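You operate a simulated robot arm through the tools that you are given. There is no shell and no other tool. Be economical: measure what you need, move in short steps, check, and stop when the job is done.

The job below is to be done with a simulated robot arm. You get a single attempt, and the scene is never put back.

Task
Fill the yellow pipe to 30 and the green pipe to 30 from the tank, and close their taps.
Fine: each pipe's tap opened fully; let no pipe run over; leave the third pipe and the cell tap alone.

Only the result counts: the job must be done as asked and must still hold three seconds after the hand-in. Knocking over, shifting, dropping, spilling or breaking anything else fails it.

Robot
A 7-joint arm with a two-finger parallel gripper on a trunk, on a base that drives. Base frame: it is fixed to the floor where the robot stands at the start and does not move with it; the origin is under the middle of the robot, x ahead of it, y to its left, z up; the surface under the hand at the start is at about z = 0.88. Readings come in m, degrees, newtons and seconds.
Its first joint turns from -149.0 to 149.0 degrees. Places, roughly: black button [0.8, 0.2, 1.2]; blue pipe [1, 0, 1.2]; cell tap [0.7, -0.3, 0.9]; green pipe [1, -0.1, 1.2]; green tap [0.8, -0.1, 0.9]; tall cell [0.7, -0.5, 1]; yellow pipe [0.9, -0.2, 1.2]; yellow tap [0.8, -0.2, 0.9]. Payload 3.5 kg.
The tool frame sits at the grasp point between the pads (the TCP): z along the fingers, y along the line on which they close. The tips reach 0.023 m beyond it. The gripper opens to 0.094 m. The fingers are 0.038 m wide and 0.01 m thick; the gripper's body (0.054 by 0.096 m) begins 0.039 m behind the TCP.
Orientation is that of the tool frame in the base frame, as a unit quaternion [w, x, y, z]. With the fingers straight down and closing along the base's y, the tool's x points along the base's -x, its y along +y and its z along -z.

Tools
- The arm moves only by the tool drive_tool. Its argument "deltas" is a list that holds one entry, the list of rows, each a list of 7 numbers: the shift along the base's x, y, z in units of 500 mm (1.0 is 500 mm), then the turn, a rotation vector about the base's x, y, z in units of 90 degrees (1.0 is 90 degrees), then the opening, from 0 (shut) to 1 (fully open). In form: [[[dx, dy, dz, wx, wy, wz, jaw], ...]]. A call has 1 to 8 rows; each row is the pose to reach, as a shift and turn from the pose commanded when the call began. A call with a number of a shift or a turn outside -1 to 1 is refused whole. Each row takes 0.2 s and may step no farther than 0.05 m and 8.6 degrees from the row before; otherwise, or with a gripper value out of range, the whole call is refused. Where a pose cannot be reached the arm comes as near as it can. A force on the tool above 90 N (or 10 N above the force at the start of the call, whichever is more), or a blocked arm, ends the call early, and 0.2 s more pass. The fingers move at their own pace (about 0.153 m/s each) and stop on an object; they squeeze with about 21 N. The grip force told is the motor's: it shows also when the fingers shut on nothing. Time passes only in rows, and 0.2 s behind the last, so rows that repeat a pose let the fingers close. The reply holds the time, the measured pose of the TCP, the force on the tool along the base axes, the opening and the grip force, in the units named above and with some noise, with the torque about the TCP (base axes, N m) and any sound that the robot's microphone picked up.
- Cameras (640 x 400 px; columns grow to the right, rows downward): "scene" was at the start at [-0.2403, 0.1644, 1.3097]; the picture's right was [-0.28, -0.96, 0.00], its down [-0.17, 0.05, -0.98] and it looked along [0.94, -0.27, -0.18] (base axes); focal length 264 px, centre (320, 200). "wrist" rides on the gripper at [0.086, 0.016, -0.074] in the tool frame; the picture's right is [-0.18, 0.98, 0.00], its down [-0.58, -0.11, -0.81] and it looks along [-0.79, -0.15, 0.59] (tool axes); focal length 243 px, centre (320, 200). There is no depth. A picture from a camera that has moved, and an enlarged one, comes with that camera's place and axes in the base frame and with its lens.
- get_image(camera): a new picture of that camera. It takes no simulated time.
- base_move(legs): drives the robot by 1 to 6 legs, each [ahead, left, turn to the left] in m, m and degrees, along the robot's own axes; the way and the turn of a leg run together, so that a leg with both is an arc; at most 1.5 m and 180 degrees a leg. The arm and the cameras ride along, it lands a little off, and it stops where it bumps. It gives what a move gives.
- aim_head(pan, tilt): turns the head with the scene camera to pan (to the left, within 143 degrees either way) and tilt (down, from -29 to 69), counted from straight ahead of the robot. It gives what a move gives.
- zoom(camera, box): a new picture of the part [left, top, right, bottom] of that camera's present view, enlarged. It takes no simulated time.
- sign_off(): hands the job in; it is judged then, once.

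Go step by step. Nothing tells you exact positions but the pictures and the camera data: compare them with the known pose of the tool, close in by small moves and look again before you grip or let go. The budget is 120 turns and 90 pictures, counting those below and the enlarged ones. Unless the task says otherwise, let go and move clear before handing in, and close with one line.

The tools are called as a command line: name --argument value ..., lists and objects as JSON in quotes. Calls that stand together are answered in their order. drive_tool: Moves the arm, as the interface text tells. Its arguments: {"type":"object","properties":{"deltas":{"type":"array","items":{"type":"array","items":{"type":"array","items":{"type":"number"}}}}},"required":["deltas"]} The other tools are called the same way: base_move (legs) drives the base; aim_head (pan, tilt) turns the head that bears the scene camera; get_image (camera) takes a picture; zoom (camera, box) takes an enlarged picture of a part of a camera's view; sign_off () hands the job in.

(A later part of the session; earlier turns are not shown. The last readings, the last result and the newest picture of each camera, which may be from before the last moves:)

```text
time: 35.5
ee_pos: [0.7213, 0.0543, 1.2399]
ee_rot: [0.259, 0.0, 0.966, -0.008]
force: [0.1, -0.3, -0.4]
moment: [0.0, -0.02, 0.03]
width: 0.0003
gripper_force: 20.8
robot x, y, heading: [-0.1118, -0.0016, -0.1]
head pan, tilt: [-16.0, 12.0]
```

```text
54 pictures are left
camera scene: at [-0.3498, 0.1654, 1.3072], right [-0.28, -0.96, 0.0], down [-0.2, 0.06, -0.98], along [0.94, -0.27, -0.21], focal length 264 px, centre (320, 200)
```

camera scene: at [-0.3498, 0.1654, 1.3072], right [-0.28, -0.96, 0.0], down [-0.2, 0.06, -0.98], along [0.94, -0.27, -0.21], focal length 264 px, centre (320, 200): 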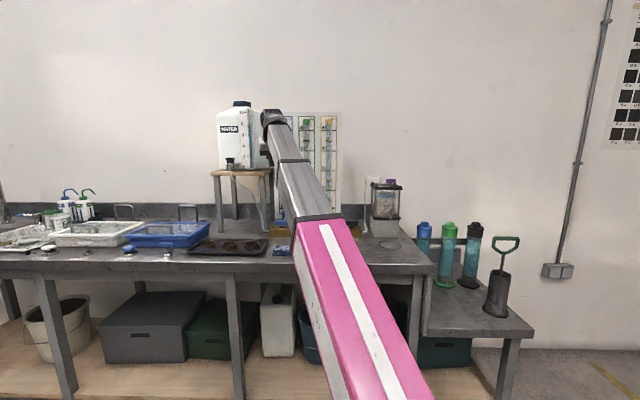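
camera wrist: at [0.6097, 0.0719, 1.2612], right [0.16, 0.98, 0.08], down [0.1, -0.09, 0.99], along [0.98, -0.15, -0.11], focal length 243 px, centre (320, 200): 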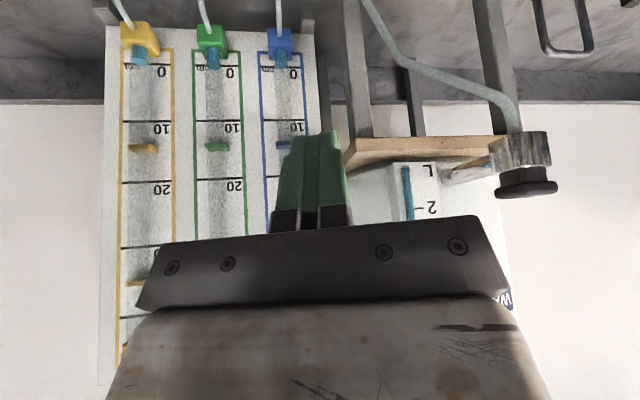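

The button top triangulates consistently to (0.844, 0.216, 1.248). I'll move the closed fingertips above it.

drive_tool --deltas '[[[0, 0.04, 0.06, 0, 0, 0, 0], [0, 0.1, 0.12, 0, 0, 0, 0], [0.02, 0.17, 0.13, 0, 0, 0, 0], [0.06, 0.23, 0.13, 0, 0, 0, 0], [0.11, 0.28, 0.13, 0, 0, 0, 0], [0.16, 0.31, 0.13, 0, 0, 0, 0], [0.2, 0.323, 0.13, 0, 0, 0, 0], [0.221, 0.323, 0.13, 0, 0, 0, 0]]]'

get_image --camera "wrist"

zoom --camera "scene" --box '[200, 90, 360, 250]'

```text
time: 37.3
ee_pos: [0.8317, 0.2126, 1.3064]
ee_rot: [0.259, -0.001, 0.966, -0.007]
force: [-0.8, -0.1, 0.5]
moment: [-0.02, 0.0, 0.01]
width: 0.0001
gripper_force: 21.2
robot x, y, heading: [-0.1146, -0.0001, -0.3]
head pan, tilt: [-16.0, 12.0]
```

```text
53 pictures are left
camera wrist: at [0.7185, 0.2315, 1.3253], right [0.16, 0.98, 0.08], down [0.1, -0.09, 0.99], along [0.98, -0.15, -0.11], focal length 243 px, centre (320, 200)
```

wrist: 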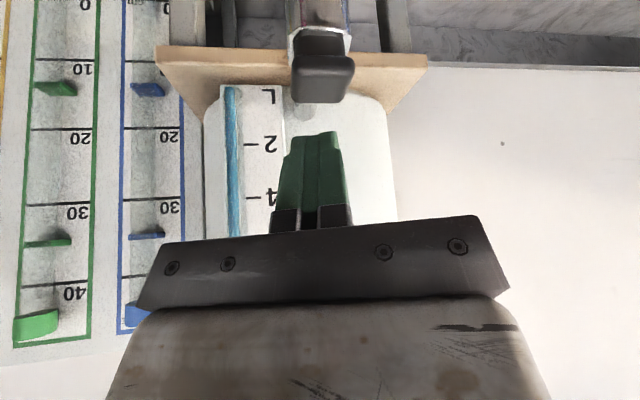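

```text
2.50 times, centred on (280, 170) of scene
camera zoom: at [-0.3498, 0.1653, 1.3072], right [-0.28, -0.96, 0.0], down [-0.2, 0.06, -0.98], along [0.94, -0.27, -0.21], focal length 661 px, centre (420, 275)
```

zoom: 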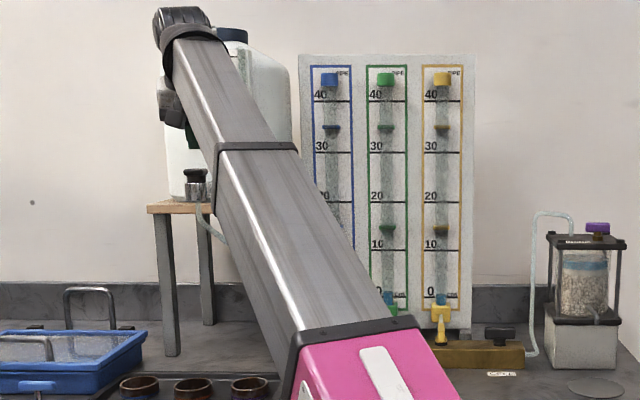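

The tip is well placed. I'll shift a little and press down lightly, watching force and level.

drive_tool --deltas '[[[0.02, 0.008, -0.02, 0, 0, 0, 0], [0.022, 0.008, -0.045, 0, 0, 0, 0], [0.022, 0.008, -0.055, 0, 0, 0, 0], [0.022, 0.008, -0.062, 0, 0, 0, 0]]]'

get_image --camera "wrist"

zoom --camera "scene" --box '[270, 100, 350, 230]'

```text
time: 38.3
ee_pos: [0.8405, 0.2169, 1.2737]
ee_rot: [0.259, 0.0, 0.966, -0.009]
force: [0.1, -1.1, 3.3]
moment: [-0.05, 0.02, 0.04]
width: 0.0001
gripper_force: 20.8
robot x, y, heading: [-0.1129, 0.0026, -0.2]
head pan, tilt: [-16.0, 12.0]
```

```text
51 pictures are left
camera wrist: at [0.7293, 0.2349, 1.2948], right [0.16, 0.98, 0.08], down [0.1, -0.09, 0.99], along [0.98, -0.15, -0.11], focal length 243 px, centre (320, 200)
```

wrist: 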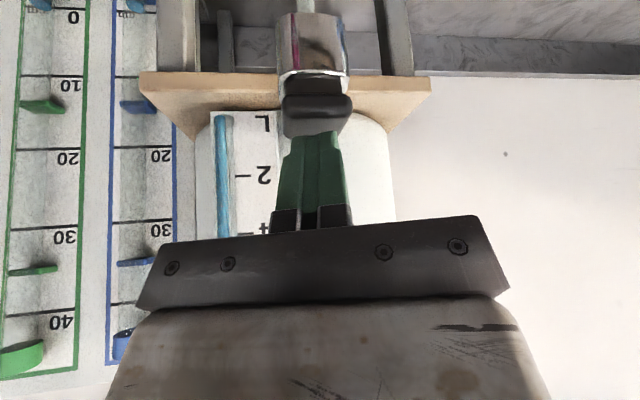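

```text
3.08 times, centred on (310, 165) of scene
camera zoom: at [-0.3499, 0.1653, 1.3072], right [-0.28, -0.96, 0.0], down [-0.2, 0.06, -0.98], along [0.94, -0.27, -0.21], focal length 813 px, centre (351, 308)
```

zoom: 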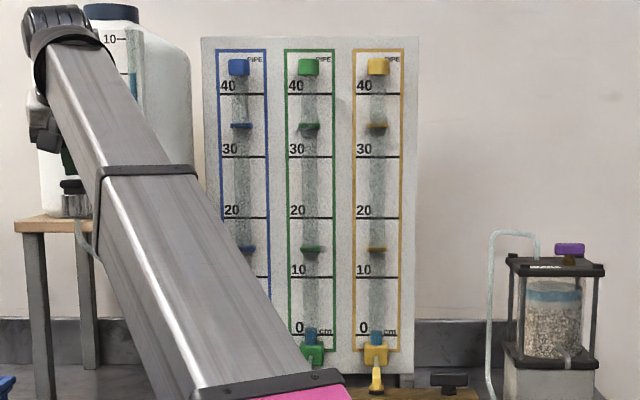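

Light contact (3 N), with no flow yet. I'll press down another 6 mm.

drive_tool --deltas '[[[0, 0, -0.006, 0, 0, 0, 0], [0, 0, -0.012, 0, 0, 0, 0]]]'

zoom --camera "scene" --box '[270, 100, 350, 230]'

```text
time: 38.9
ee_pos: [0.8409, 0.217, 1.2698]
ee_rot: [0.261, 0.0, 0.965, -0.007]
force: [2.5, -2.0, 9.4]
moment: [-0.07, -0.05, 0.02]
width: 0.0
gripper_force: 20.9
robot x, y, heading: [-0.1097, 0.0002, -0.3]
head pan, tilt: [-16.0, 12.0]
heard: click
```

```text
3.08 times, centred on (310, 165) of scene
camera zoom: at [-0.35, 0.1652, 1.3072], right [-0.28, -0.96, 0.0], down [-0.2, 0.06, -0.98], along [0.94, -0.27, -0.21], focal length 813 px, centre (351, 308)
```

zoom: 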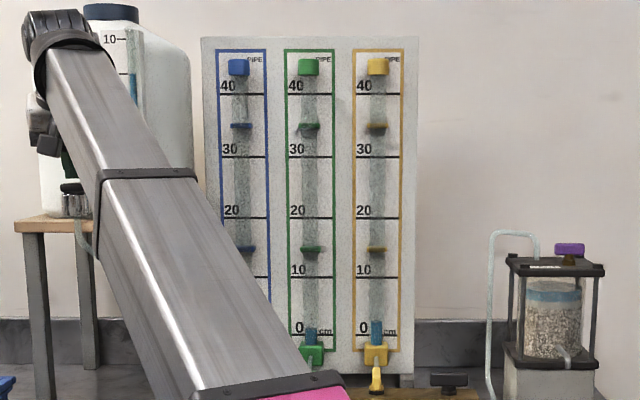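

A click, and the yellow level rose slightly. I'll hold for half a second and measure the rate.

drive_tool --deltas '[[[0, 0, 0, 0, 0, 0, 0], [0, 0, 0, 0, 0, 0, 0], [0, 0, 0, 0, 0, 0, 0]]]'

zoom --camera "scene" --box '[270, 100, 350, 230]'

```text
time: 39.7
ee_pos: [0.8416, 0.2167, 1.2697]
ee_rot: [0.26, -0.001, 0.966, -0.008]
force: [3.8, -2.3, 14.7]
moment: [-0.06, -0.03, 0.02]
width: 0.0
gripper_force: 21.4
robot x, y, heading: [-0.1126, 0.0017, -0.2]
head pan, tilt: [-16.0, 12.0]
```

```text
3.08 times, centred on (310, 165) of scene
camera zoom: at [-0.35, 0.1652, 1.3072], right [-0.28, -0.96, 0.0], down [-0.2, 0.06, -0.98], along [0.94, -0.27, -0.21], focal length 813 px, centre (351, 308)
```

zoom: 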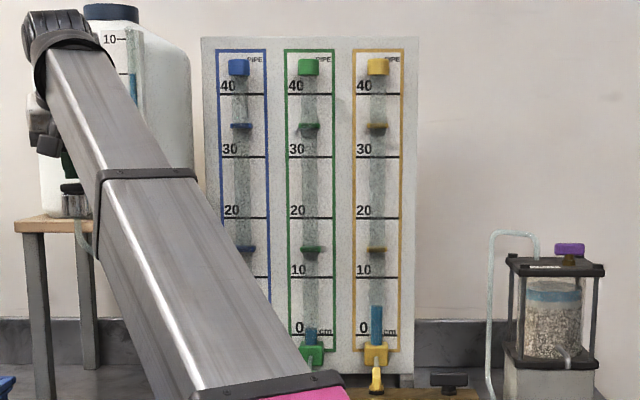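

Rate is about 3.4 cm/s; level is now about 5 cm. I'll hold 1.8 s more, then release to verify that letting go stops the flow.

drive_tool --deltas '[[[0, 0, 0, 0, 0, 0, 0], [0, 0, 0, 0, 0, 0, 0], [0, 0, 0, 0, 0, 0, 0], [0, 0, 0, 0, 0, 0, 0], [0, 0, 0, 0, 0, 0, 0], [0, 0, 0, 0, 0, 0, 0], [0, 0, 0, 0, 0, 0, 0], [0, 0, 0, 0, 0, 0, 0]]]'

zoom --camera "scene" --box '[270, 100, 350, 230]'

drive_tool --deltas '[[[0, 0, 0.04, 0, 0, 0, 0]]]'

zoom --camera "scene" --box '[270, 100, 350, 230]'

```text
time: 41.5
ee_pos: [0.8413, 0.2179, 1.2691]
ee_rot: [0.26, 0.0, 0.966, -0.007]
force: [5.5, -0.4, 17.1]
moment: [-0.03, -0.08, 0.0]
width: 0.0
gripper_force: 20.9
robot x, y, heading: [-0.1131, -0.0024, -0.0]
head pan, tilt: [-16.0, 12.0]
```

```text
3.08 times, centred on (310, 165) of scene
camera zoom: at [-0.3501, 0.1652, 1.3072], right [-0.28, -0.96, 0.0], down [-0.2, 0.06, -0.98], along [0.94, -0.27, -0.21], focal length 813 px, centre (351, 308)
```

zoom: 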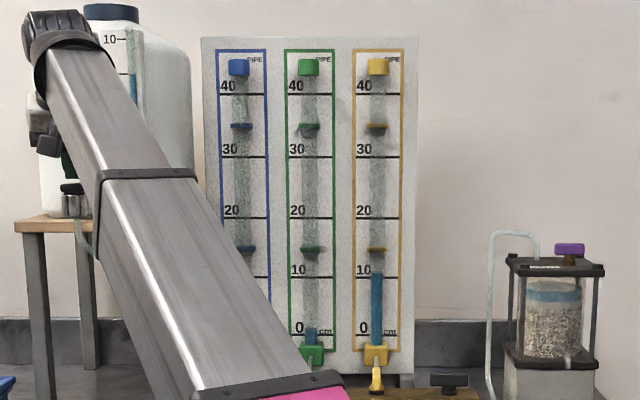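

```text
time: 41.9
ee_pos: [0.8419, 0.2177, 1.2879]
ee_rot: [0.259, -0.001, 0.966, -0.008]
force: [0.6, 0.5, -0.2]
moment: [-0.03, -0.01, 0.03]
width: 0.0
gripper_force: 21.2
robot x, y, heading: [-0.1125, -0.0008, -0.3]
head pan, tilt: [-16.0, 12.0]
```

```text
3.08 times, centred on (310, 165) of scene
camera zoom: at [-0.3499, 0.1653, 1.3072], right [-0.28, -0.96, 0.0], down [-0.2, 0.06, -0.98], along [0.94, -0.27, -0.21], focal length 813 px, centre (351, 308)
```

zoom: 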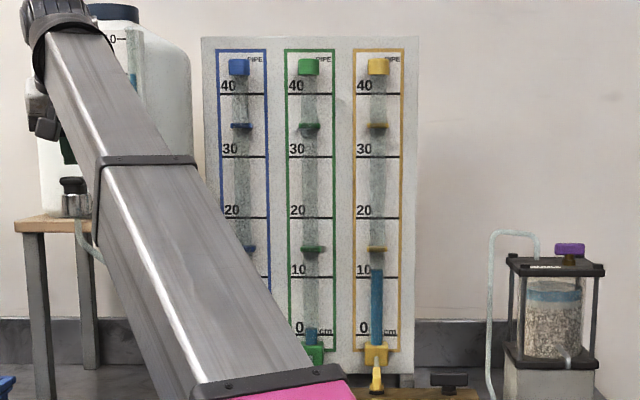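

drive_tool --deltas '[[[0, 0, 0, 0, 0, 0, 0], [0, 0, 0, 0, 0, 0, 0], [0, 0, 0, 0, 0, 0, 0]]]'

zoom --camera "scene" --box '[310, 100, 350, 230]'

```text
time: 42.7
ee_pos: [0.8416, 0.2181, 1.2893]
ee_rot: [0.258, -0.001, 0.966, -0.008]
force: [-0.4, 0.6, 0.2]
moment: [-0.01, 0.01, 0.01]
width: 0.0001
gripper_force: 20.9
robot x, y, heading: [-0.11, 0.0, -0.2]
head pan, tilt: [-16.0, 12.0]
```

```text
3.08 times, centred on (330, 165) of scene
camera zoom: at [-0.3498, 0.1653, 1.3072], right [-0.28, -0.96, 0.0], down [-0.2, 0.06, -0.98], along [0.94, -0.27, -0.21], focal length 813 px, centre (289, 308)
```

zoom: 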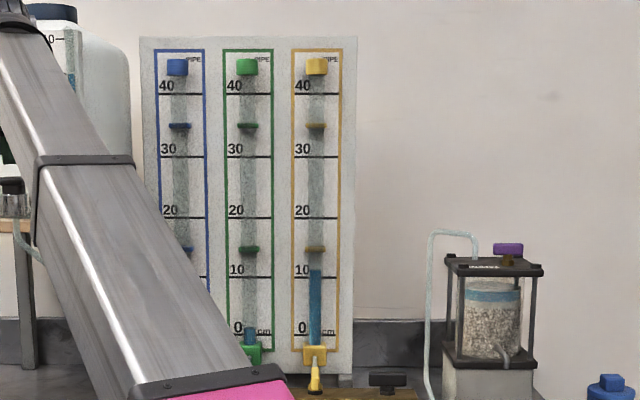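

Flow stops on release; the level holds at about 11 cm. I'll press again and fill toward 30 in steps.

drive_tool --deltas '[[[0, 0, -0.04, 0, 0, 0, 0], [0, 0, -0.04, 0, 0, 0, 0], [0, 0, -0.04, 0, 0, 0, 0], [0, 0, -0.04, 0, 0, 0, 0], [0, 0, -0.04, 0, 0, 0, 0], [0, 0, -0.04, 0, 0, 0, 0], [0, 0, -0.04, 0, 0, 0, 0], [0, 0, -0.04, 0, 0, 0, 0]]]'

drive_tool --deltas '[[[0, 0, 0, 0, 0, 0, 0], [0, 0, 0, 0, 0, 0, 0], [0, 0, 0, 0, 0, 0, 0], [0, 0, 0, 0, 0, 0, 0], [0, 0, 0, 0, 0, 0, 0], [0, 0, 0, 0, 0, 0, 0], [0, 0, 0, 0, 0, 0, 0], [0, 0, 0, 0, 0, 0, 0]]]'

zoom --camera "scene" --box '[310, 100, 350, 230]'

```text
time: 44.5
ee_pos: [0.8412, 0.2178, 1.2705]
ee_rot: [0.26, -0.001, 0.965, -0.008]
force: [3.1, 1.4, 9.5]
moment: [0.01, -0.02, 0.01]
width: 0.0001
gripper_force: 21.2
robot x, y, heading: [-0.1102, 0.0051, -0.1]
head pan, tilt: [-16.0, 12.0]
heard: click
```

```text
time: 46.3
ee_pos: [0.8408, 0.2173, 1.2703]
ee_rot: [0.259, -0.001, 0.966, -0.007]
force: [2.5, 1.4, 10.2]
moment: [0.02, -0.01, 0.02]
width: 0.0
gripper_force: 20.8
robot x, y, heading: [-0.1095, 0.0037, -0.2]
head pan, tilt: [-16.0, 12.0]
```

```text
3.08 times, centred on (330, 165) of scene
camera zoom: at [-0.35, 0.1653, 1.3072], right [-0.28, -0.96, 0.0], down [-0.2, 0.06, -0.98], along [0.94, -0.27, -0.21], focal length 813 px, centre (289, 308)
```

zoom: 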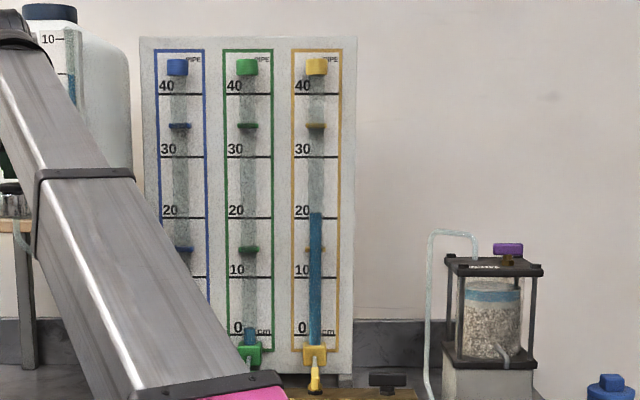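

Level is about 20.6 cm. Holding on for about 2.6 s, then checking.

drive_tool --deltas '[[[0, 0, 0, 0, 0, 0, 0], [0, 0, 0, 0, 0, 0, 0], [0, 0, 0, 0, 0, 0, 0], [0, 0, 0, 0, 0, 0, 0], [0, 0, 0, 0, 0, 0, 0], [0, 0, 0, 0, 0, 0, 0], [0, 0, 0, 0, 0, 0, 0], [0, 0, 0, 0, 0, 0, 0]]]'

drive_tool --deltas '[[[0, 0, 0, 0, 0, 0, 0], [0, 0, 0, 0, 0, 0, 0], [0, 0, 0, 0, 0, 0, 0]]]'

zoom --camera "scene" --box '[310, 120, 350, 160]'

```text
time: 48.1
ee_pos: [0.8428, 0.2186, 1.2712]
ee_rot: [0.26, -0.001, 0.965, -0.007]
force: [1.8, 0.6, 9.2]
moment: [0.02, -0.01, 0.04]
width: 0.0
gripper_force: 20.9
robot x, y, heading: [-0.1075, -0.0008, -0.1]
head pan, tilt: [-16.0, 12.0]
```

```text
time: 48.9
ee_pos: [0.8414, 0.2172, 1.2697]
ee_rot: [0.26, 0.0, 0.966, -0.008]
force: [1.5, 0.0, 8.9]
moment: [0.01, 0.03, 0.01]
width: 0.0
gripper_force: 21.2
robot x, y, heading: [-0.1083, -0.0008, 0.0]
head pan, tilt: [-16.0, 12.0]
```

```text
10.00 times, centred on (330, 140) of scene
camera zoom: at [-0.35, 0.1653, 1.3072], right [-0.28, -0.96, 0.0], down [-0.2, 0.06, -0.98], along [0.94, -0.27, -0.21], focal length 2643 px, centre (220, 800)
```

zoom: 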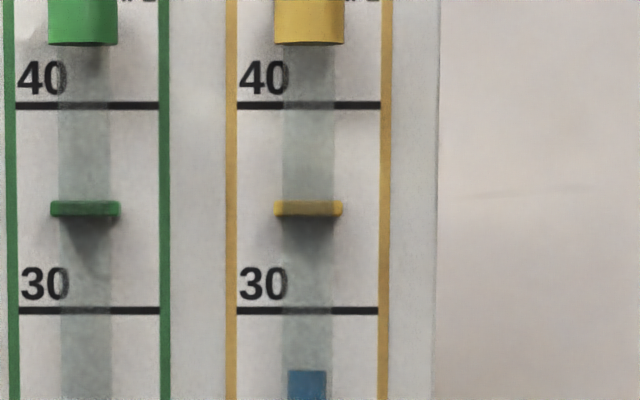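

About 27 cm. One more second, then release in the same call.

drive_tool --deltas '[[[0, 0, 0, 0, 0, 0, 0], [0, 0, 0, 0, 0, 0, 0], [0, 0, 0, 0, 0, 0, 0], [0, 0, 0, 0, 0, 0, 0], [0, 0, 0, 0, 0, 0, 0], [0, 0, 0.03, 0, 0, 0, 0], [0, 0, 0.06, 0, 0, 0, 0]]]'

zoom --camera "scene" --box '[310, 120, 350, 160]'

```text
time: 50.5
ee_pos: [0.8421, 0.2161, 1.3012]
ee_rot: [0.258, 0.0, 0.966, -0.008]
force: [-0.2, -0.3, 0.3]
moment: [-0.01, 0.0, 0.02]
width: 0.0
gripper_force: 20.7
robot x, y, heading: [-0.1091, -0.0047, -0.2]
head pan, tilt: [-16.0, 12.0]
```

```text
10.00 times, centred on (330, 140) of scene
camera zoom: at [-0.3498, 0.1653, 1.3072], right [-0.28, -0.96, 0.0], down [-0.2, 0.06, -0.98], along [0.94, -0.27, -0.21], focal length 2643 px, centre (220, 800)
```

zoom: 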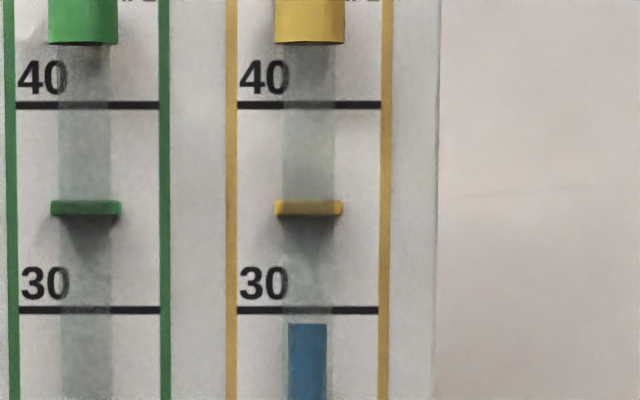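

29.3 cm. One short pulse should bring it to 30.

drive_tool --deltas '[[[0, 0, -0.03, 0, 0, 0, 0], [0, 0, -0.06, 0, 0, 0, 0], [0, 0, -0.06, 0, 0, 0, 0], [0, 0, -0.03, 0, 0, 0, 0], [0, 0, 0, 0, 0, 0, 0]]]'

zoom --camera "scene" --box '[310, 120, 350, 160]'

```text
time: 51.7
ee_pos: [0.8416, 0.217, 1.3002]
ee_rot: [0.258, 0.0, 0.966, -0.008]
force: [-0.2, 0.2, 0.3]
moment: [0.01, 0.0, 0.01]
width: 0.0
gripper_force: 21.2
robot x, y, heading: [-0.1136, 0.0004, 0.1]
head pan, tilt: [-16.0, 12.0]
heard: click
```

```text
10.00 times, centred on (330, 140) of scene
camera zoom: at [-0.3498, 0.1653, 1.3072], right [-0.28, -0.96, 0.0], down [-0.2, 0.06, -0.98], along [0.94, -0.27, -0.21], focal length 2643 px, centre (220, 800)
```

zoom: 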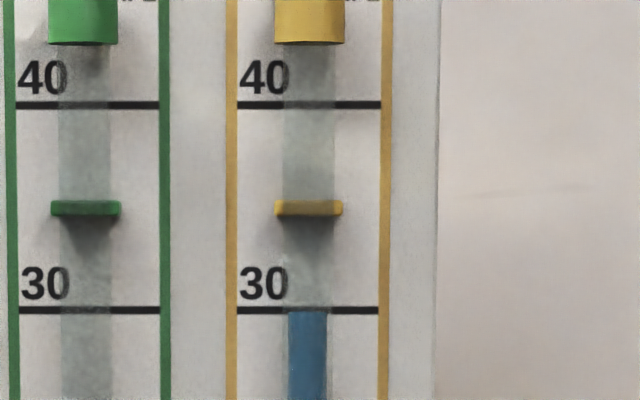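

Yellow is at 30. Now I'll go back to close the yellow tap: retreat along the way I came.

drive_tool --deltas '[[[-0.05, 0, 0, 0, 0, 0, 0], [-0.12, -0.02, 0, 0, 0, 0, 0], [-0.19, -0.06, 0, 0, 0, 0, 0], [-0.22, -0.13, 0, 0, 0, 0, 0], [-0.22, -0.2, -0.04, 0, 0, 0, 0], [-0.22, -0.27, -0.08, 0, 0, 0, 0], [-0.22, -0.33, -0.12, 0, 0, 0, 0], [-0.2, -0.4, -0.16, 0, 0, 0, 0]]]'

drive_tool --deltas '[[[0, -0.07, -0.05, 0, 0, 0, 0], [0, -0.14, -0.1, 0, 0, 0, 0.1], [0, -0.21, -0.15, 0, 0, 0, 0.2], [0, -0.28, -0.19, 0, 0.08, 0, 0.3], [0, -0.36, -0.23, 0, 0.16, 0, 0.45], [0, -0.4, -0.25, 0, 0.24, 0, 0.45], [0.02, -0.42, -0.25, 0, 0.31, 0, 0.45]]]'

get_image --camera "wrist"

```text
time: 53.5
ee_pos: [0.7401, 0.0191, 1.2202]
ee_rot: [0.259, 0.0, 0.966, -0.009]
force: [0.6, 0.7, 1.1]
moment: [0.0, 0.05, -0.03]
width: 0.0
gripper_force: 21.3
robot x, y, heading: [-0.1081, 0.0003, 0.1]
head pan, tilt: [-16.0, 12.0]
```

```text
time: 55.1
ee_pos: [0.752, -0.1935, 1.0946]
ee_rot: [0.018, -0.001, 1.0, -0.007]
force: [-0.5, 0.0, 0.3]
moment: [0.0, 0.02, 0.02]
width: 0.0421
gripper_force: 0.0
robot x, y, heading: [-0.1108, -0.0008, -0.0]
head pan, tilt: [-16.0, 12.0]
```

```text
40 pictures are left
camera wrist: at [0.663, -0.1759, 1.1654], right [0.18, 0.98, -0.01], down [0.55, -0.09, 0.83], along [0.81, -0.15, -0.56], focal length 243 px, centre (320, 200)
```

wrist: 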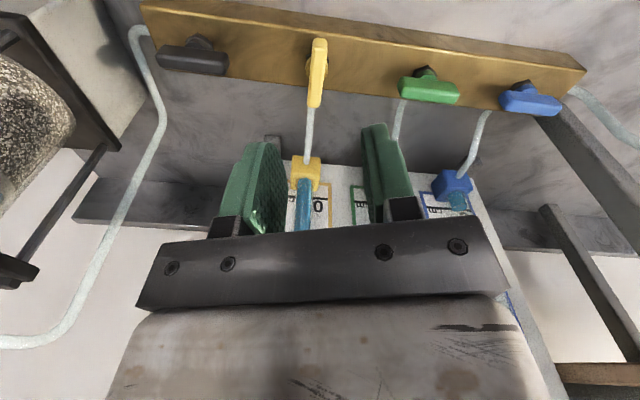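

I'll yaw to -18°, centre over the yellow handle and lower onto it.

drive_tool --deltas '[[[0.02, -0.01, -0.02, 0, 0.01, -0.09, 0.45], [0.045, -0.02, -0.06, 0, 0.02, -0.18, 0.45], [0.062, -0.024, -0.11, 0, 0.022, -0.2, 0.45], [0.062, -0.024, -0.15, 0, 0.022, -0.2, 0.45], [0.062, -0.024, -0.15, 0, 0.022, -0.2, 0.45]]]'

get_image --camera "wrist"

```text
time: 56.3
ee_pos: [0.7842, -0.2037, 1.0199]
ee_rot: [0.0, 0.154, 0.988, -0.01]
force: [0.3, -0.5, 0.7]
moment: [-0.03, -0.01, 0.0]
width: 0.0422
gripper_force: 0.1
robot x, y, heading: [-0.1107, 0.0005, 0.0]
head pan, tilt: [-16.0, 12.0]
```

```text
39 pictures are left
camera wrist: at [0.7069, -0.1598, 1.0937], right [0.48, 0.88, -0.02], down [0.52, -0.26, 0.81], along [0.71, -0.4, -0.59], focal length 243 px, centre (320, 200)
```

wrist: 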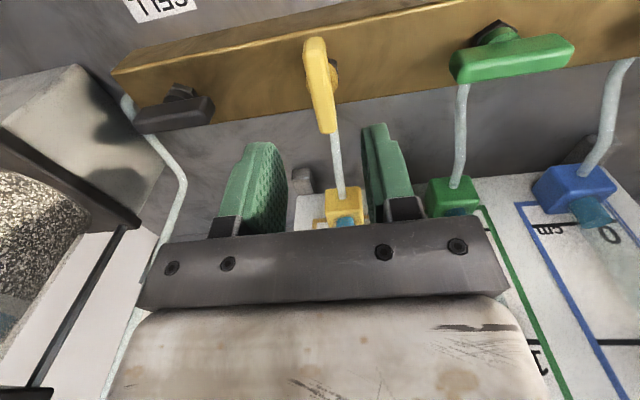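

Aligned and centred. Lower, grip.

drive_tool --deltas '[[[0, -0.004, -0.04, 0, 0, 0, 0.45], [0, -0.004, -0.08, 0, 0, 0, 0.45], [0, -0.004, -0.11, 0, 0, 0, 0.45], [0, -0.004, -0.124, 0, 0, 0, 0.45], [0, -0.004, -0.124, 0, 0, 0, 0.1], [0, -0.004, -0.124, 0, 0, 0, 0], [0, -0.004, -0.124, 0, 0, 0, 0]]]'

drive_tool --deltas '[[[0, 0, 0, 0, 0, -0.085, 0], [0, 0, 0, 0, 0, -0.17, 0], [0, 0, 0, 0, 0, -0.255, 0], [0, 0, 0, 0, 0, -0.34, 0], [0, 0, 0, 0, 0, -0.425, 0], [0, 0, 0, 0, 0, -0.51, 0], [0, 0, 0, 0, 0, -0.59, 0], [0, 0, 0, 0, 0, -0.59, 0]]]'

get_image --camera "wrist"

```text
time: 57.9
ee_pos: [0.784, -0.2054, 0.958]
ee_rot: [0.0, 0.154, 0.988, -0.009]
force: [8.3, 23.8, -3.7]
moment: [0.8, -0.95, -0.02]
width: 0.0131
gripper_force: 45.1
robot x, y, heading: [-0.1084, 0.0008, -0.1]
head pan, tilt: [-16.0, 12.0]
```

```text
time: 59.7
ee_pos: [0.7822, -0.2048, 0.958]
ee_rot: [-0.005, 0.579, 0.815, -0.007]
force: [20.5, 26.5, 18.3]
moment: [0.07, -1.25, -0.02]
width: 0.0131
gripper_force: 44.9
robot x, y, heading: [-0.1126, -0.0013, 0.0]
head pan, tilt: [-16.0, 12.0]
```

```text
38 pictures are left
camera wrist: at [0.7719, -0.1166, 1.0311], right [0.99, 0.15, -0.02], down [0.1, -0.58, 0.81], along [0.11, -0.8, -0.59], focal length 243 px, centre (320, 200)
```

wrist: 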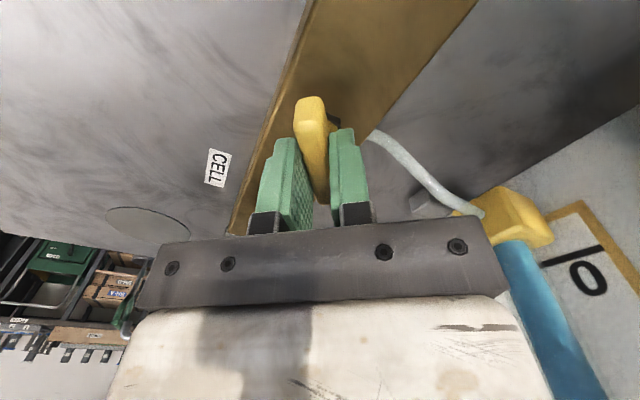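

Turning well, now at -71°. Continuing about 40° to the closed stop.

drive_tool --deltas '[[[0.0, -0.002, 0, 0, 0, -0.085, 0], [0, -0.002, 0, 0, 0, -0.17, 0], [0, -0.002, 0, 0, 0, -0.255, 0], [0, -0.002, 0, 0, 0, -0.34, 0], [0, -0.002, 0, 0, 0, -0.41, 0], [0, -0.002, 0, 0, 0, -0.41, 0]]]'

get_image --camera "wrist"

```text
time: 61.1
ee_pos: [0.7833, -0.2066, 0.9576]
ee_rot: [-0.009, 0.809, 0.588, -0.006]
force: [12.5, 28.8, 11.7]
moment: [0.22, -0.93, 0.14]
width: 0.0131
gripper_force: 44.7
robot x, y, heading: [-0.1077, -0.0025, -0.1]
head pan, tilt: [-16.0, 12.0]
```

```text
37 pictures are left
camera wrist: at [0.8264, -0.128, 1.0309], right [0.88, -0.48, -0.02], down [-0.26, -0.53, 0.81], along [-0.4, -0.7, -0.59], focal length 243 px, centre (320, 200)
```

wrist: 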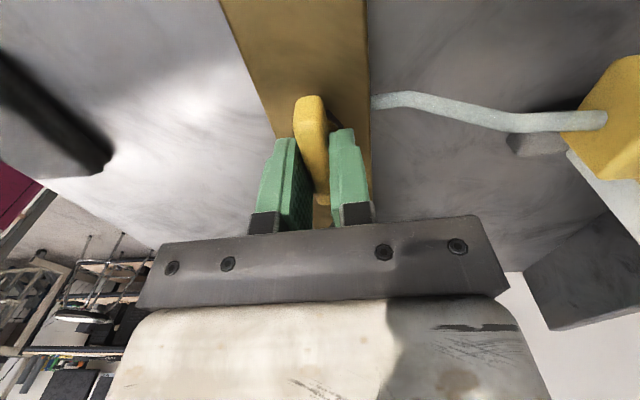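

Nearly closed. I'll push a bit further to feel the stop.

drive_tool --deltas '[[[0.0, 0, 0, 0, 0, -0.05, 0], [0, 0, 0, 0, 0, -0.1, 0], [0, 0, 0, 0, 0, -0.1, 0]]]'

```text
time: 61.9
ee_pos: [0.7824, -0.206, 0.9576]
ee_rot: [-0.009, 0.851, 0.525, -0.006]
force: [5.2, 23.6, 14.9]
moment: [0.46, -0.94, 1.87]
width: 0.0181
gripper_force: 45.6
robot x, y, heading: [-0.1103, 0.0012, -0.2]
head pan, tilt: [-16.0, 12.0]
```

Stop felt; yellow is closed. I'll square up, release, rise and shift to above the green tap, keeping this same yaw.

drive_tool --deltas '[[[0, 0, 0, 0, 0, 0.085, 0], [0, 0, 0, 0, 0, 0.085, 0.2], [0, 0, 0, 0, 0, 0.085, 0.45], [0, 0, 0.05, 0, 0, 0.09, 0.45], [0, 0, 0.1, 0, 0, 0.09, 0.45], [0, 0, 0.14, 0, 0, 0.09, 0.45]]]'

drive_tool --deltas '[[[0.01, 0.04, 0, 0, 0, 0, 0.45], [0.02, 0.08, 0, 0, 0, 0, 0.45], [0.035, 0.12, 0, 0, 0, 0, 0.45], [0.05, 0.16, 0, 0, 0, 0, 0.45], [0.064, 0.2, 0, 0, 0, 0, 0.45], [0.064, 0.204, 0, 0, 0, 0, 0.45]]]'

get_image --camera "wrist"

zoom --camera "scene" --box '[270, 110, 366, 240]'

```text
time: 63.3
ee_pos: [0.7827, -0.2078, 1.0252]
ee_rot: [-0.007, 0.812, 0.583, -0.007]
force: [0.1, -0.1, 0.6]
moment: [-0.02, 0.0, 0.0]
width: 0.0421
gripper_force: 0.0
robot x, y, heading: [-0.11, 0.0057, 0.0]
head pan, tilt: [-16.0, 12.0]
```

```text
time: 64.7
ee_pos: [0.8155, -0.105, 1.0259]
ee_rot: [-0.008, 0.813, 0.583, -0.007]
force: [-0.2, -0.1, -0.7]
moment: [0.03, 0.03, -0.01]
width: 0.0421
gripper_force: 0.1
robot x, y, heading: [-0.1138, -0.0003, -0.3]
head pan, tilt: [-16.0, 12.0]
```

```text
36 pictures are left
camera wrist: at [0.8588, -0.0272, 1.1001], right [0.87, -0.49, -0.02], down [-0.27, -0.52, 0.81], along [-0.41, -0.7, -0.59], focal length 243 px, centre (320, 200)
```

wrist: 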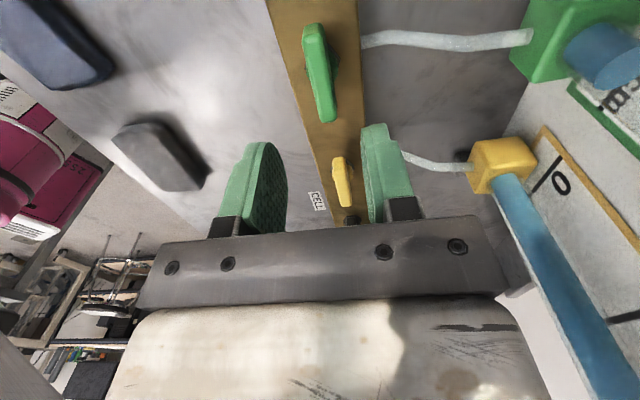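

```text
3.08 times, centred on (318, 175) of scene
camera zoom: at [-0.3498, 0.1653, 1.3072], right [-0.28, -0.96, 0.0], down [-0.2, 0.06, -0.98], along [0.94, -0.27, -0.21], focal length 813 px, centre (326, 277)
```

zoom: 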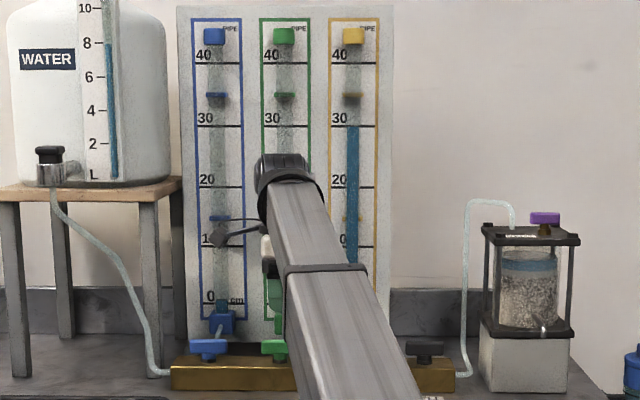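

Yellow holds at 30. The green handle lies right under the tool; lowering and gripping.

drive_tool --deltas '[[[0.002, 0.005, -0.04, 0, 0, 0, 0.45], [0.002, 0.005, -0.08, 0, 0, 0, 0.45], [0.002, 0.005, -0.11, 0, 0, 0, 0.45], [0.002, 0.005, -0.137, 0, 0, 0, 0.45]]]'

get_image --camera "wrist"

```text
time: 65.7
ee_pos: [0.8143, -0.1039, 0.9592]
ee_rot: [-0.008, 0.813, 0.582, -0.007]
force: [1.3, 0.6, -0.2]
moment: [0.04, 0.01, 0.02]
width: 0.0425
gripper_force: 0.0
robot x, y, heading: [-0.1101, 0.0032, -0.2]
head pan, tilt: [-16.0, 12.0]
```

```text
34 pictures are left
camera wrist: at [0.8593, -0.027, 1.0315], right [0.87, -0.49, -0.02], down [-0.27, -0.52, 0.81], along [-0.41, -0.7, -0.59], focal length 243 px, centre (320, 200)
```

wrist: 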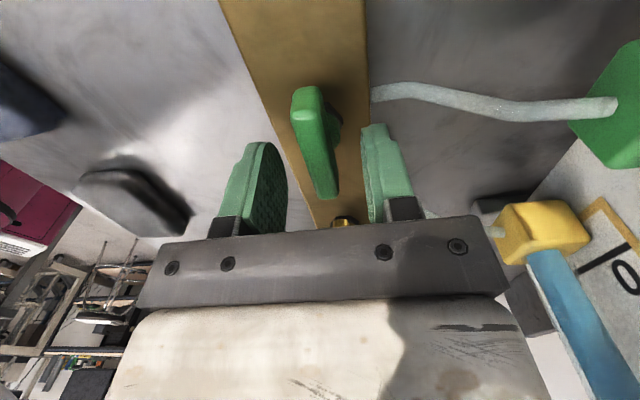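

Slight +y correction, then close and turn ccw about 60°.

drive_tool --deltas '[[[0, 0.009, -0.002, 0, 0, 0, 0.45], [0, 0.009, -0.002, 0, 0, 0, 0.1], [0, 0.009, -0.002, 0, 0, 0, 0], [0, 0.009, -0.002, 0, 0, 0, 0]]]'

drive_tool --deltas '[[[0, 0, 0, 0, 0, 0.085, 0], [0, 0, 0, 0, 0, 0.17, 0], [0, 0, 0, 0, 0, 0.255, 0], [0, 0, 0, 0, 0, 0.34, 0], [0, 0, 0, 0, 0, 0.425, 0], [0, 0, 0, 0, 0, 0.51, 0], [0, 0, 0, 0, 0, 0.59, 0], [0, 0, 0, 0, 0, 0.59, 0]]]'

get_image --camera "wrist"

```text
time: 66.7
ee_pos: [0.8162, -0.1007, 0.9581]
ee_rot: [-0.007, 0.812, 0.583, -0.008]
force: [12.6, -6.5, -0.9]
moment: [-0.41, -1.0, 0.89]
width: 0.0129
gripper_force: 45.3
robot x, y, heading: [-0.113, 0.0006, -0.0]
head pan, tilt: [-16.0, 12.0]
```

```text
time: 68.5
ee_pos: [0.8154, -0.0986, 0.959]
ee_rot: [-0.002, 0.466, 0.885, -0.01]
force: [18.9, -27.6, 9.6]
moment: [0.19, -0.84, 0.01]
width: 0.0131
gripper_force: 45.0
robot x, y, heading: [-0.1149, -0.0015, -0.4]
head pan, tilt: [-16.0, 12.0]
```

```text
33 pictures are left
camera wrist: at [0.7823, -0.0171, 1.0311], right [0.91, 0.4, -0.02], down [0.25, -0.53, 0.81], along [0.32, -0.75, -0.58], focal length 243 px, centre (320, 200)
```

wrist: 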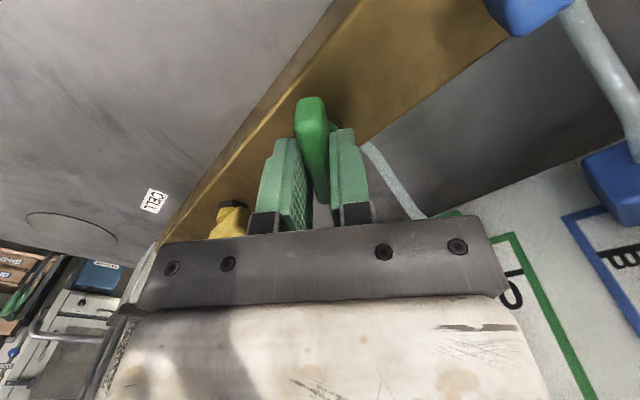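

Now the rest, to the open stop.

drive_tool --deltas '[[[0, -0.003, 0, 0, 0, 0.085, 0], [0, -0.003, 0, 0, 0, 0.17, 0], [0, -0.003, 0, 0, 0, 0.255, 0], [0, -0.003, 0, 0, 0, 0.34, 0], [0, -0.003, 0, 0, 0, 0.42, 0], [0, -0.003, 0, 0, 0, 0.47, 0], [0, -0.003, 0, 0, 0, 0.52, 0], [0, -0.003, 0, 0, 0, 0.52, 0]]]'

get_image --camera "wrist"

```text
time: 70.3
ee_pos: [0.8159, -0.0996, 0.9584]
ee_rot: [0.001, 0.076, 0.997, -0.011]
force: [14.9, 1.2, 21.5]
moment: [0.69, -0.8, -1.97]
width: 0.0174
gripper_force: 44.3
robot x, y, heading: [-0.1104, -0.0005, -0.2]
head pan, tilt: [-16.0, 12.0]
```

```text
32 pictures are left
camera wrist: at [0.733, -0.0675, 1.031], right [0.33, 0.94, -0.02], down [0.56, -0.18, 0.81], along [0.76, -0.28, -0.58], focal length 243 px, centre (320, 200)
```

wrist: 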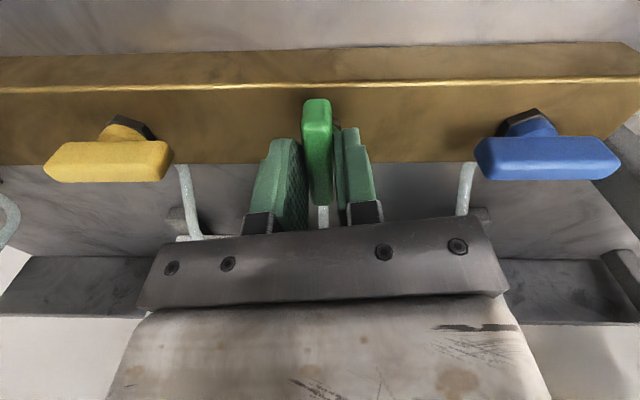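

Green is fully open (stop felt), and yellow is closed. Release, back off, tilt and head to the button.

drive_tool --deltas '[[[0, 0, 0, 0, 0, -0.075, 0], [0, 0, 0, 0, 0, -0.075, 0.2], [0, 0, 0, 0, 0, -0.075, 0.4], [0, 0, 0.05, 0, 0, -0.075, 0.4], [0, 0, 0.1, 0, 0, -0.075, 0.4], [-0.05, 0, 0.14, 0, 0, 0, 0.3], [-0.1, 0, 0.16, 0, 0, 0.09, 0.1], [-0.15, 0, 0.18, 0, 0, 0.1, 0]]]'

drive_tool --deltas '[[[-0.02, 0.03, 0.02, 0, -0.08, 0, 0], [-0.03, 0.08, 0.06, 0, -0.16, 0, 0], [-0.03, 0.13, 0.12, 0, -0.24, 0, 0], [-0.03, 0.18, 0.18, 0, -0.32, 0, 0], [-0.03, 0.22, 0.25, 0, -0.34, 0, 0], [-0.03, 0.26, 0.32, 0, -0.34, 0, 0], [-0.03, 0.3, 0.39, 0, -0.34, 0, 0], [-0.03, 0.33, 0.45, 0, -0.34, 0, 0]]]'

```text
time: 72.1
ee_pos: [0.7407, -0.0999, 1.0477]
ee_rot: [0.002, -0.002, 1.0, -0.011]
force: [-0.5, 0.3, 0.1]
moment: [-0.02, -0.01, 0.01]
width: 0.0002
gripper_force: 21.3
robot x, y, heading: [-0.1114, 0.0, -0.6]
head pan, tilt: [-16.0, 12.0]
```

```text
time: 73.9
ee_pos: [0.7266, 0.0635, 1.276]
ee_rot: [0.266, 0.002, 0.964, -0.012]
force: [-0.6, 0.2, 0.5]
moment: [0.03, 0.04, -0.01]
width: 0.0001
gripper_force: 21.3
robot x, y, heading: [-0.1103, 0.0018, 0.1]
head pan, tilt: [-16.0, 12.0]
```

Now to above the button at (0.842, 0.217, 1.30).

drive_tool --deltas '[[[0, 0.06, 0.03, 0, 0, 0, 0], [0.0, 0.13, 0.05, 0, 0, 0, 0], [0.03, 0.2, 0.05, 0, 0, 0, 0], [0.08, 0.25, 0.05, 0, 0, 0, 0], [0.13, 0.29, 0.05, 0, 0, 0, 0], [0.18, 0.307, 0.05, 0, 0, 0, 0], [0.231, 0.307, 0.05, 0, 0, 0, 0], [0.231, 0.307, 0.05, 0, 0, 0, 0]]]'

get_image --camera "wrist"

zoom --camera "scene" --box '[270, 100, 350, 230]'

```text
time: 75.7
ee_pos: [0.8404, 0.2201, 1.2965]
ee_rot: [0.266, 0.001, 0.964, -0.01]
force: [-0.1, 0.3, 0.4]
moment: [0.0, -0.01, -0.03]
width: 0.0
gripper_force: 21.3
robot x, y, heading: [-0.1101, -0.0015, 0.0]
head pan, tilt: [-16.0, 12.0]
```

```text
31 pictures are left
camera wrist: at [0.7285, 0.2389, 1.3162], right [0.17, 0.98, 0.07], down [0.09, -0.09, 0.99], along [0.98, -0.16, -0.1], focal length 243 px, centre (320, 200)
```

wrist: 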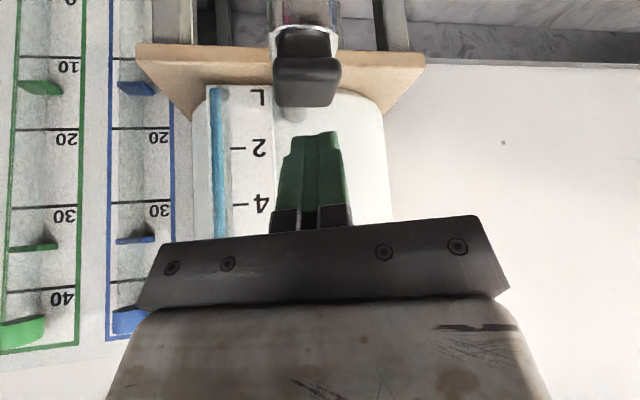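

```text
3.08 times, centred on (310, 165) of scene
camera zoom: at [-0.3498, 0.1653, 1.3072], right [-0.28, -0.96, 0.0], down [-0.2, 0.06, -0.98], along [0.94, -0.27, -0.21], focal length 813 px, centre (351, 308)
```

zoom: 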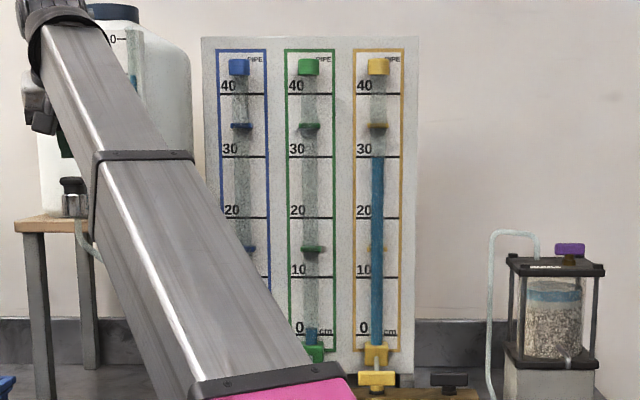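

Yellow still reads 30 and green is at about 1. I'll press and hold for about 3.4 s, then check.

drive_tool --deltas '[[[0.002, -0.007, -0.03, 0, 0, 0, 0], [0.002, -0.007, -0.056, 0, 0, 0, 0], [0.002, -0.007, -0.056, 0, 0, 0, 0], [0.002, -0.007, -0.056, 0, 0, 0, 0], [0.002, -0.007, -0.056, 0, 0, 0, 0], [0.002, -0.007, -0.056, 0, 0, 0, 0]]]'

zoom --camera "scene" --box '[270, 100, 350, 230]'

```text
time: 77.1
ee_pos: [0.8422, 0.218, 1.2707]
ee_rot: [0.267, 0.0, 0.964, -0.01]
force: [5.1, 1.0, 13.6]
moment: [0.04, -0.07, 0.0]
width: 0.0
gripper_force: 21.0
robot x, y, heading: [-0.1131, -0.0015, 0.0]
head pan, tilt: [-16.0, 12.0]
heard: click
```

```text
3.08 times, centred on (310, 165) of scene
camera zoom: at [-0.35, 0.1652, 1.3072], right [-0.28, -0.96, 0.0], down [-0.2, 0.06, -0.98], along [0.94, -0.27, -0.21], focal length 813 px, centre (351, 308)
```

zoom: 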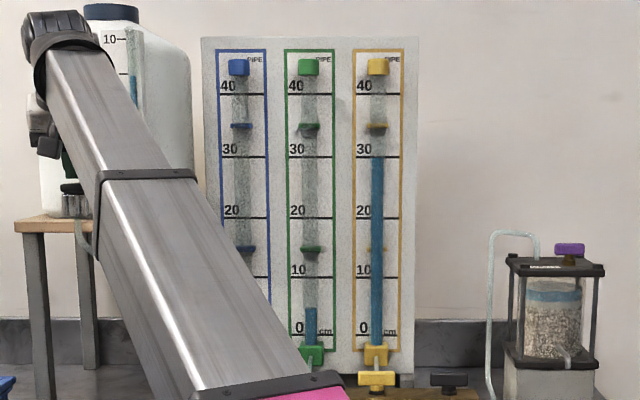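

Green is filling (about 5 cm) and yellow is steady. Holding 5.4 s more.

drive_tool --deltas '[[[0, 0, 0, 0, 0, 0, 0], [0, 0, 0, 0, 0, 0, 0], [0, 0, 0, 0, 0, 0, 0], [0, 0, 0, 0, 0, 0, 0], [0, 0, 0, 0, 0, 0, 0], [0, 0, 0, 0, 0, 0, 0], [0, 0, 0, 0, 0, 0, 0], [0, 0, 0, 0, 0, 0, 0]]]'

drive_tool --deltas '[[[0, 0, 0, 0, 0, 0, 0], [0, 0, 0, 0, 0, 0, 0], [0, 0, 0, 0, 0, 0, 0], [0, 0, 0, 0, 0, 0, 0], [0, 0, 0, 0, 0, 0, 0], [0, 0, 0, 0, 0, 0, 0], [0, 0, 0, 0, 0, 0, 0], [0, 0, 0, 0, 0, 0, 0]]]'

zoom --camera "scene" --box '[270, 100, 350, 230]'

```text
time: 78.9
ee_pos: [0.8419, 0.2167, 1.2707]
ee_rot: [0.265, 0.001, 0.964, -0.011]
force: [5.0, 0.0, 15.5]
moment: [0.05, -0.05, 0.03]
width: 0.0001
gripper_force: 20.2
robot x, y, heading: [-0.1085, 0.003, -0.1]
head pan, tilt: [-16.0, 12.0]
```

```text
time: 80.7
ee_pos: [0.8409, 0.2173, 1.2704]
ee_rot: [0.266, 0.001, 0.964, -0.01]
force: [4.8, 1.0, 16.6]
moment: [0.02, -0.05, 0.01]
width: 0.0
gripper_force: 21.3
robot x, y, heading: [-0.1118, 0.0019, -0.2]
head pan, tilt: [-16.0, 12.0]
```

```text
3.08 times, centred on (310, 165) of scene
camera zoom: at [-0.3501, 0.1652, 1.3072], right [-0.28, -0.96, 0.0], down [-0.2, 0.06, -0.98], along [0.94, -0.27, -0.21], focal length 813 px, centre (351, 308)
```

zoom: 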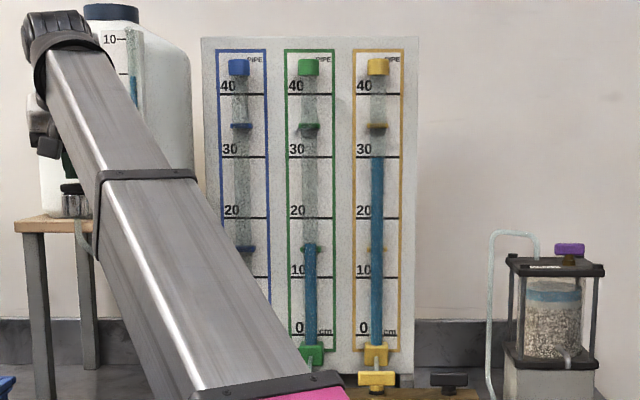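

Green is at about 15.6. Holding another 3.6 s.

drive_tool --deltas '[[[0, 0, 0, 0, 0, 0, 0], [0, 0, 0, 0, 0, 0, 0], [0, 0, 0, 0, 0, 0, 0], [0, 0, 0, 0, 0, 0, 0], [0, 0, 0, 0, 0, 0, 0], [0, 0, 0, 0, 0, 0, 0], [0, 0, 0, 0, 0, 0, 0], [0, 0, 0, 0, 0, 0, 0]]]'

drive_tool --deltas '[[[0, 0, 0, 0, 0, 0, 0], [0, 0, 0, 0, 0, 0, 0], [0, 0, 0, 0, 0, 0, 0], [0, 0, 0, 0, 0, 0, 0], [0, 0, 0, 0, 0, 0, 0], [0, 0, 0, 0, 0, 0, 0], [0, 0, 0, 0, 0, 0, 0], [0, 0, 0, 0, 0, 0, 0]]]'

zoom --camera "scene" --box '[290, 130, 330, 170]'

```text
time: 82.5
ee_pos: [0.8414, 0.2161, 1.2688]
ee_rot: [0.265, 0.0, 0.964, -0.01]
force: [2.2, 0.6, 17.0]
moment: [0.04, -0.02, -0.01]
width: 0.0
gripper_force: 20.8
robot x, y, heading: [-0.1105, -0.0004, -0.2]
head pan, tilt: [-16.0, 12.0]
```

```text
time: 84.3
ee_pos: [0.843, 0.2172, 1.2687]
ee_rot: [0.266, 0.001, 0.964, -0.012]
force: [1.6, -0.3, 15.3]
moment: [-0.04, 0.07, 0.01]
width: 0.0002
gripper_force: 21.3
robot x, y, heading: [-0.1115, -0.0026, 0.2]
head pan, tilt: [-16.0, 12.0]
```

```text
10.00 times, centred on (310, 150) of scene
camera zoom: at [-0.3502, 0.1652, 1.3072], right [-0.28, -0.96, 0.0], down [-0.2, 0.06, -0.98], along [0.94, -0.27, -0.21], focal length 2643 px, centre (420, 700)
```

zoom: 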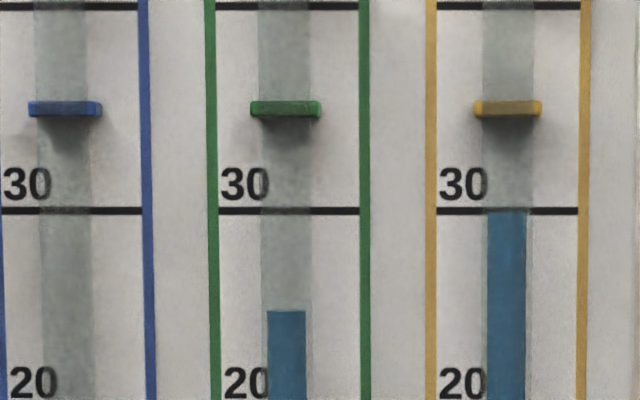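

Green is at about 25.1. I'll hold about 1.9 s and release.

drive_tool --deltas '[[[0, 0, 0, 0, 0, 0, 0], [0, 0, 0, 0, 0, 0, 0], [0, 0, 0, 0, 0, 0, 0]]]'

drive_tool --deltas '[[[0, 0, 0, 0, 0, 0, 0], [0, 0, 0, 0, 0, 0, 0], [0, 0, 0, 0, 0, 0, 0], [0, 0, 0, 0, 0, 0, 0], [0, 0, 0, 0, 0, 0, 0], [0, 0, 0.03, 0, 0, 0, 0], [0, 0, 0.06, 0, 0, 0, 0]]]'

zoom --camera "scene" --box '[290, 130, 330, 170]'

```text
time: 85.1
ee_pos: [0.8409, 0.2171, 1.2682]
ee_rot: [0.265, 0.0, 0.964, -0.01]
force: [1.4, 0.2, 15.3]
moment: [0.02, 0.05, -0.02]
width: 0.0
gripper_force: 21.0
robot x, y, heading: [-0.1129, 0.0011, -0.1]
head pan, tilt: [-16.0, 12.0]
```

```text
time: 86.7
ee_pos: [0.8415, 0.216, 1.3007]
ee_rot: [0.266, 0.001, 0.964, -0.011]
force: [-0.1, -1.1, 0.0]
moment: [-0.04, 0.0, -0.02]
width: 0.0003
gripper_force: 20.4
robot x, y, heading: [-0.1083, -0.0017, 0.1]
head pan, tilt: [-16.0, 12.0]
```

```text
10.00 times, centred on (310, 150) of scene
camera zoom: at [-0.3498, 0.1653, 1.3072], right [-0.28, -0.96, 0.0], down [-0.2, 0.06, -0.98], along [0.94, -0.27, -0.21], focal length 2643 px, centre (420, 700)
```

zoom: 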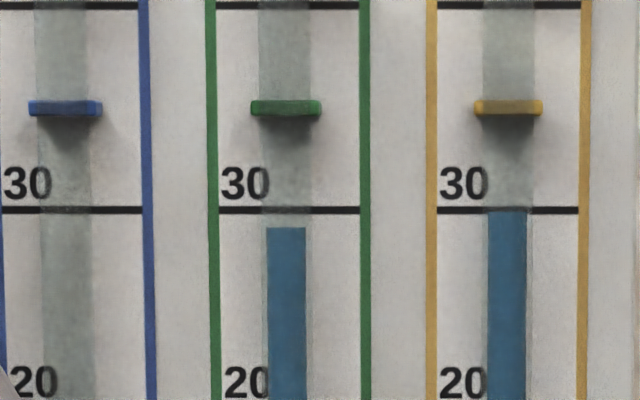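

29.2 cm. The same short pulse as before.

drive_tool --deltas '[[[0, 0, -0.03, 0, 0, 0, 0], [0, 0, -0.06, 0, 0, 0, 0], [0, 0, -0.062, 0, 0, 0, 0], [0, 0, -0.03, 0, 0, 0, 0], [0, 0, 0, 0, 0, 0, 0]]]'

zoom --camera "scene" --box '[290, 130, 330, 170]'

```text
time: 87.9
ee_pos: [0.8413, 0.2137, 1.2991]
ee_rot: [0.266, 0.001, 0.964, -0.011]
force: [-0.1, 0.0, 0.7]
moment: [0.0, -0.01, -0.01]
width: 0.0
gripper_force: 21.1
robot x, y, heading: [-0.1091, -0.0034, -0.0]
head pan, tilt: [-16.0, 12.0]
heard: click
```

```text
10.00 times, centred on (310, 150) of scene
camera zoom: at [-0.3498, 0.1653, 1.3072], right [-0.28, -0.96, 0.0], down [-0.2, 0.06, -0.98], along [0.94, -0.27, -0.21], focal length 2643 px, centre (420, 700)
```

zoom: 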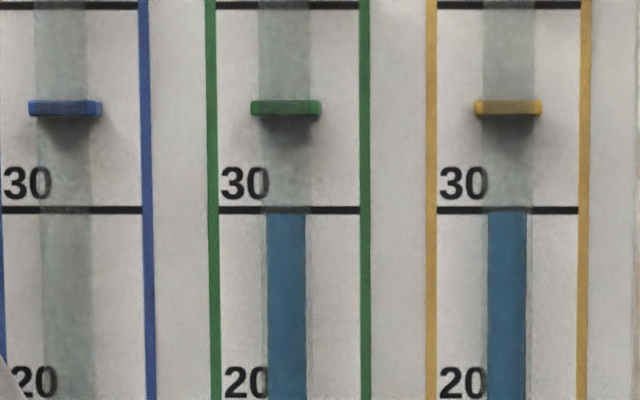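

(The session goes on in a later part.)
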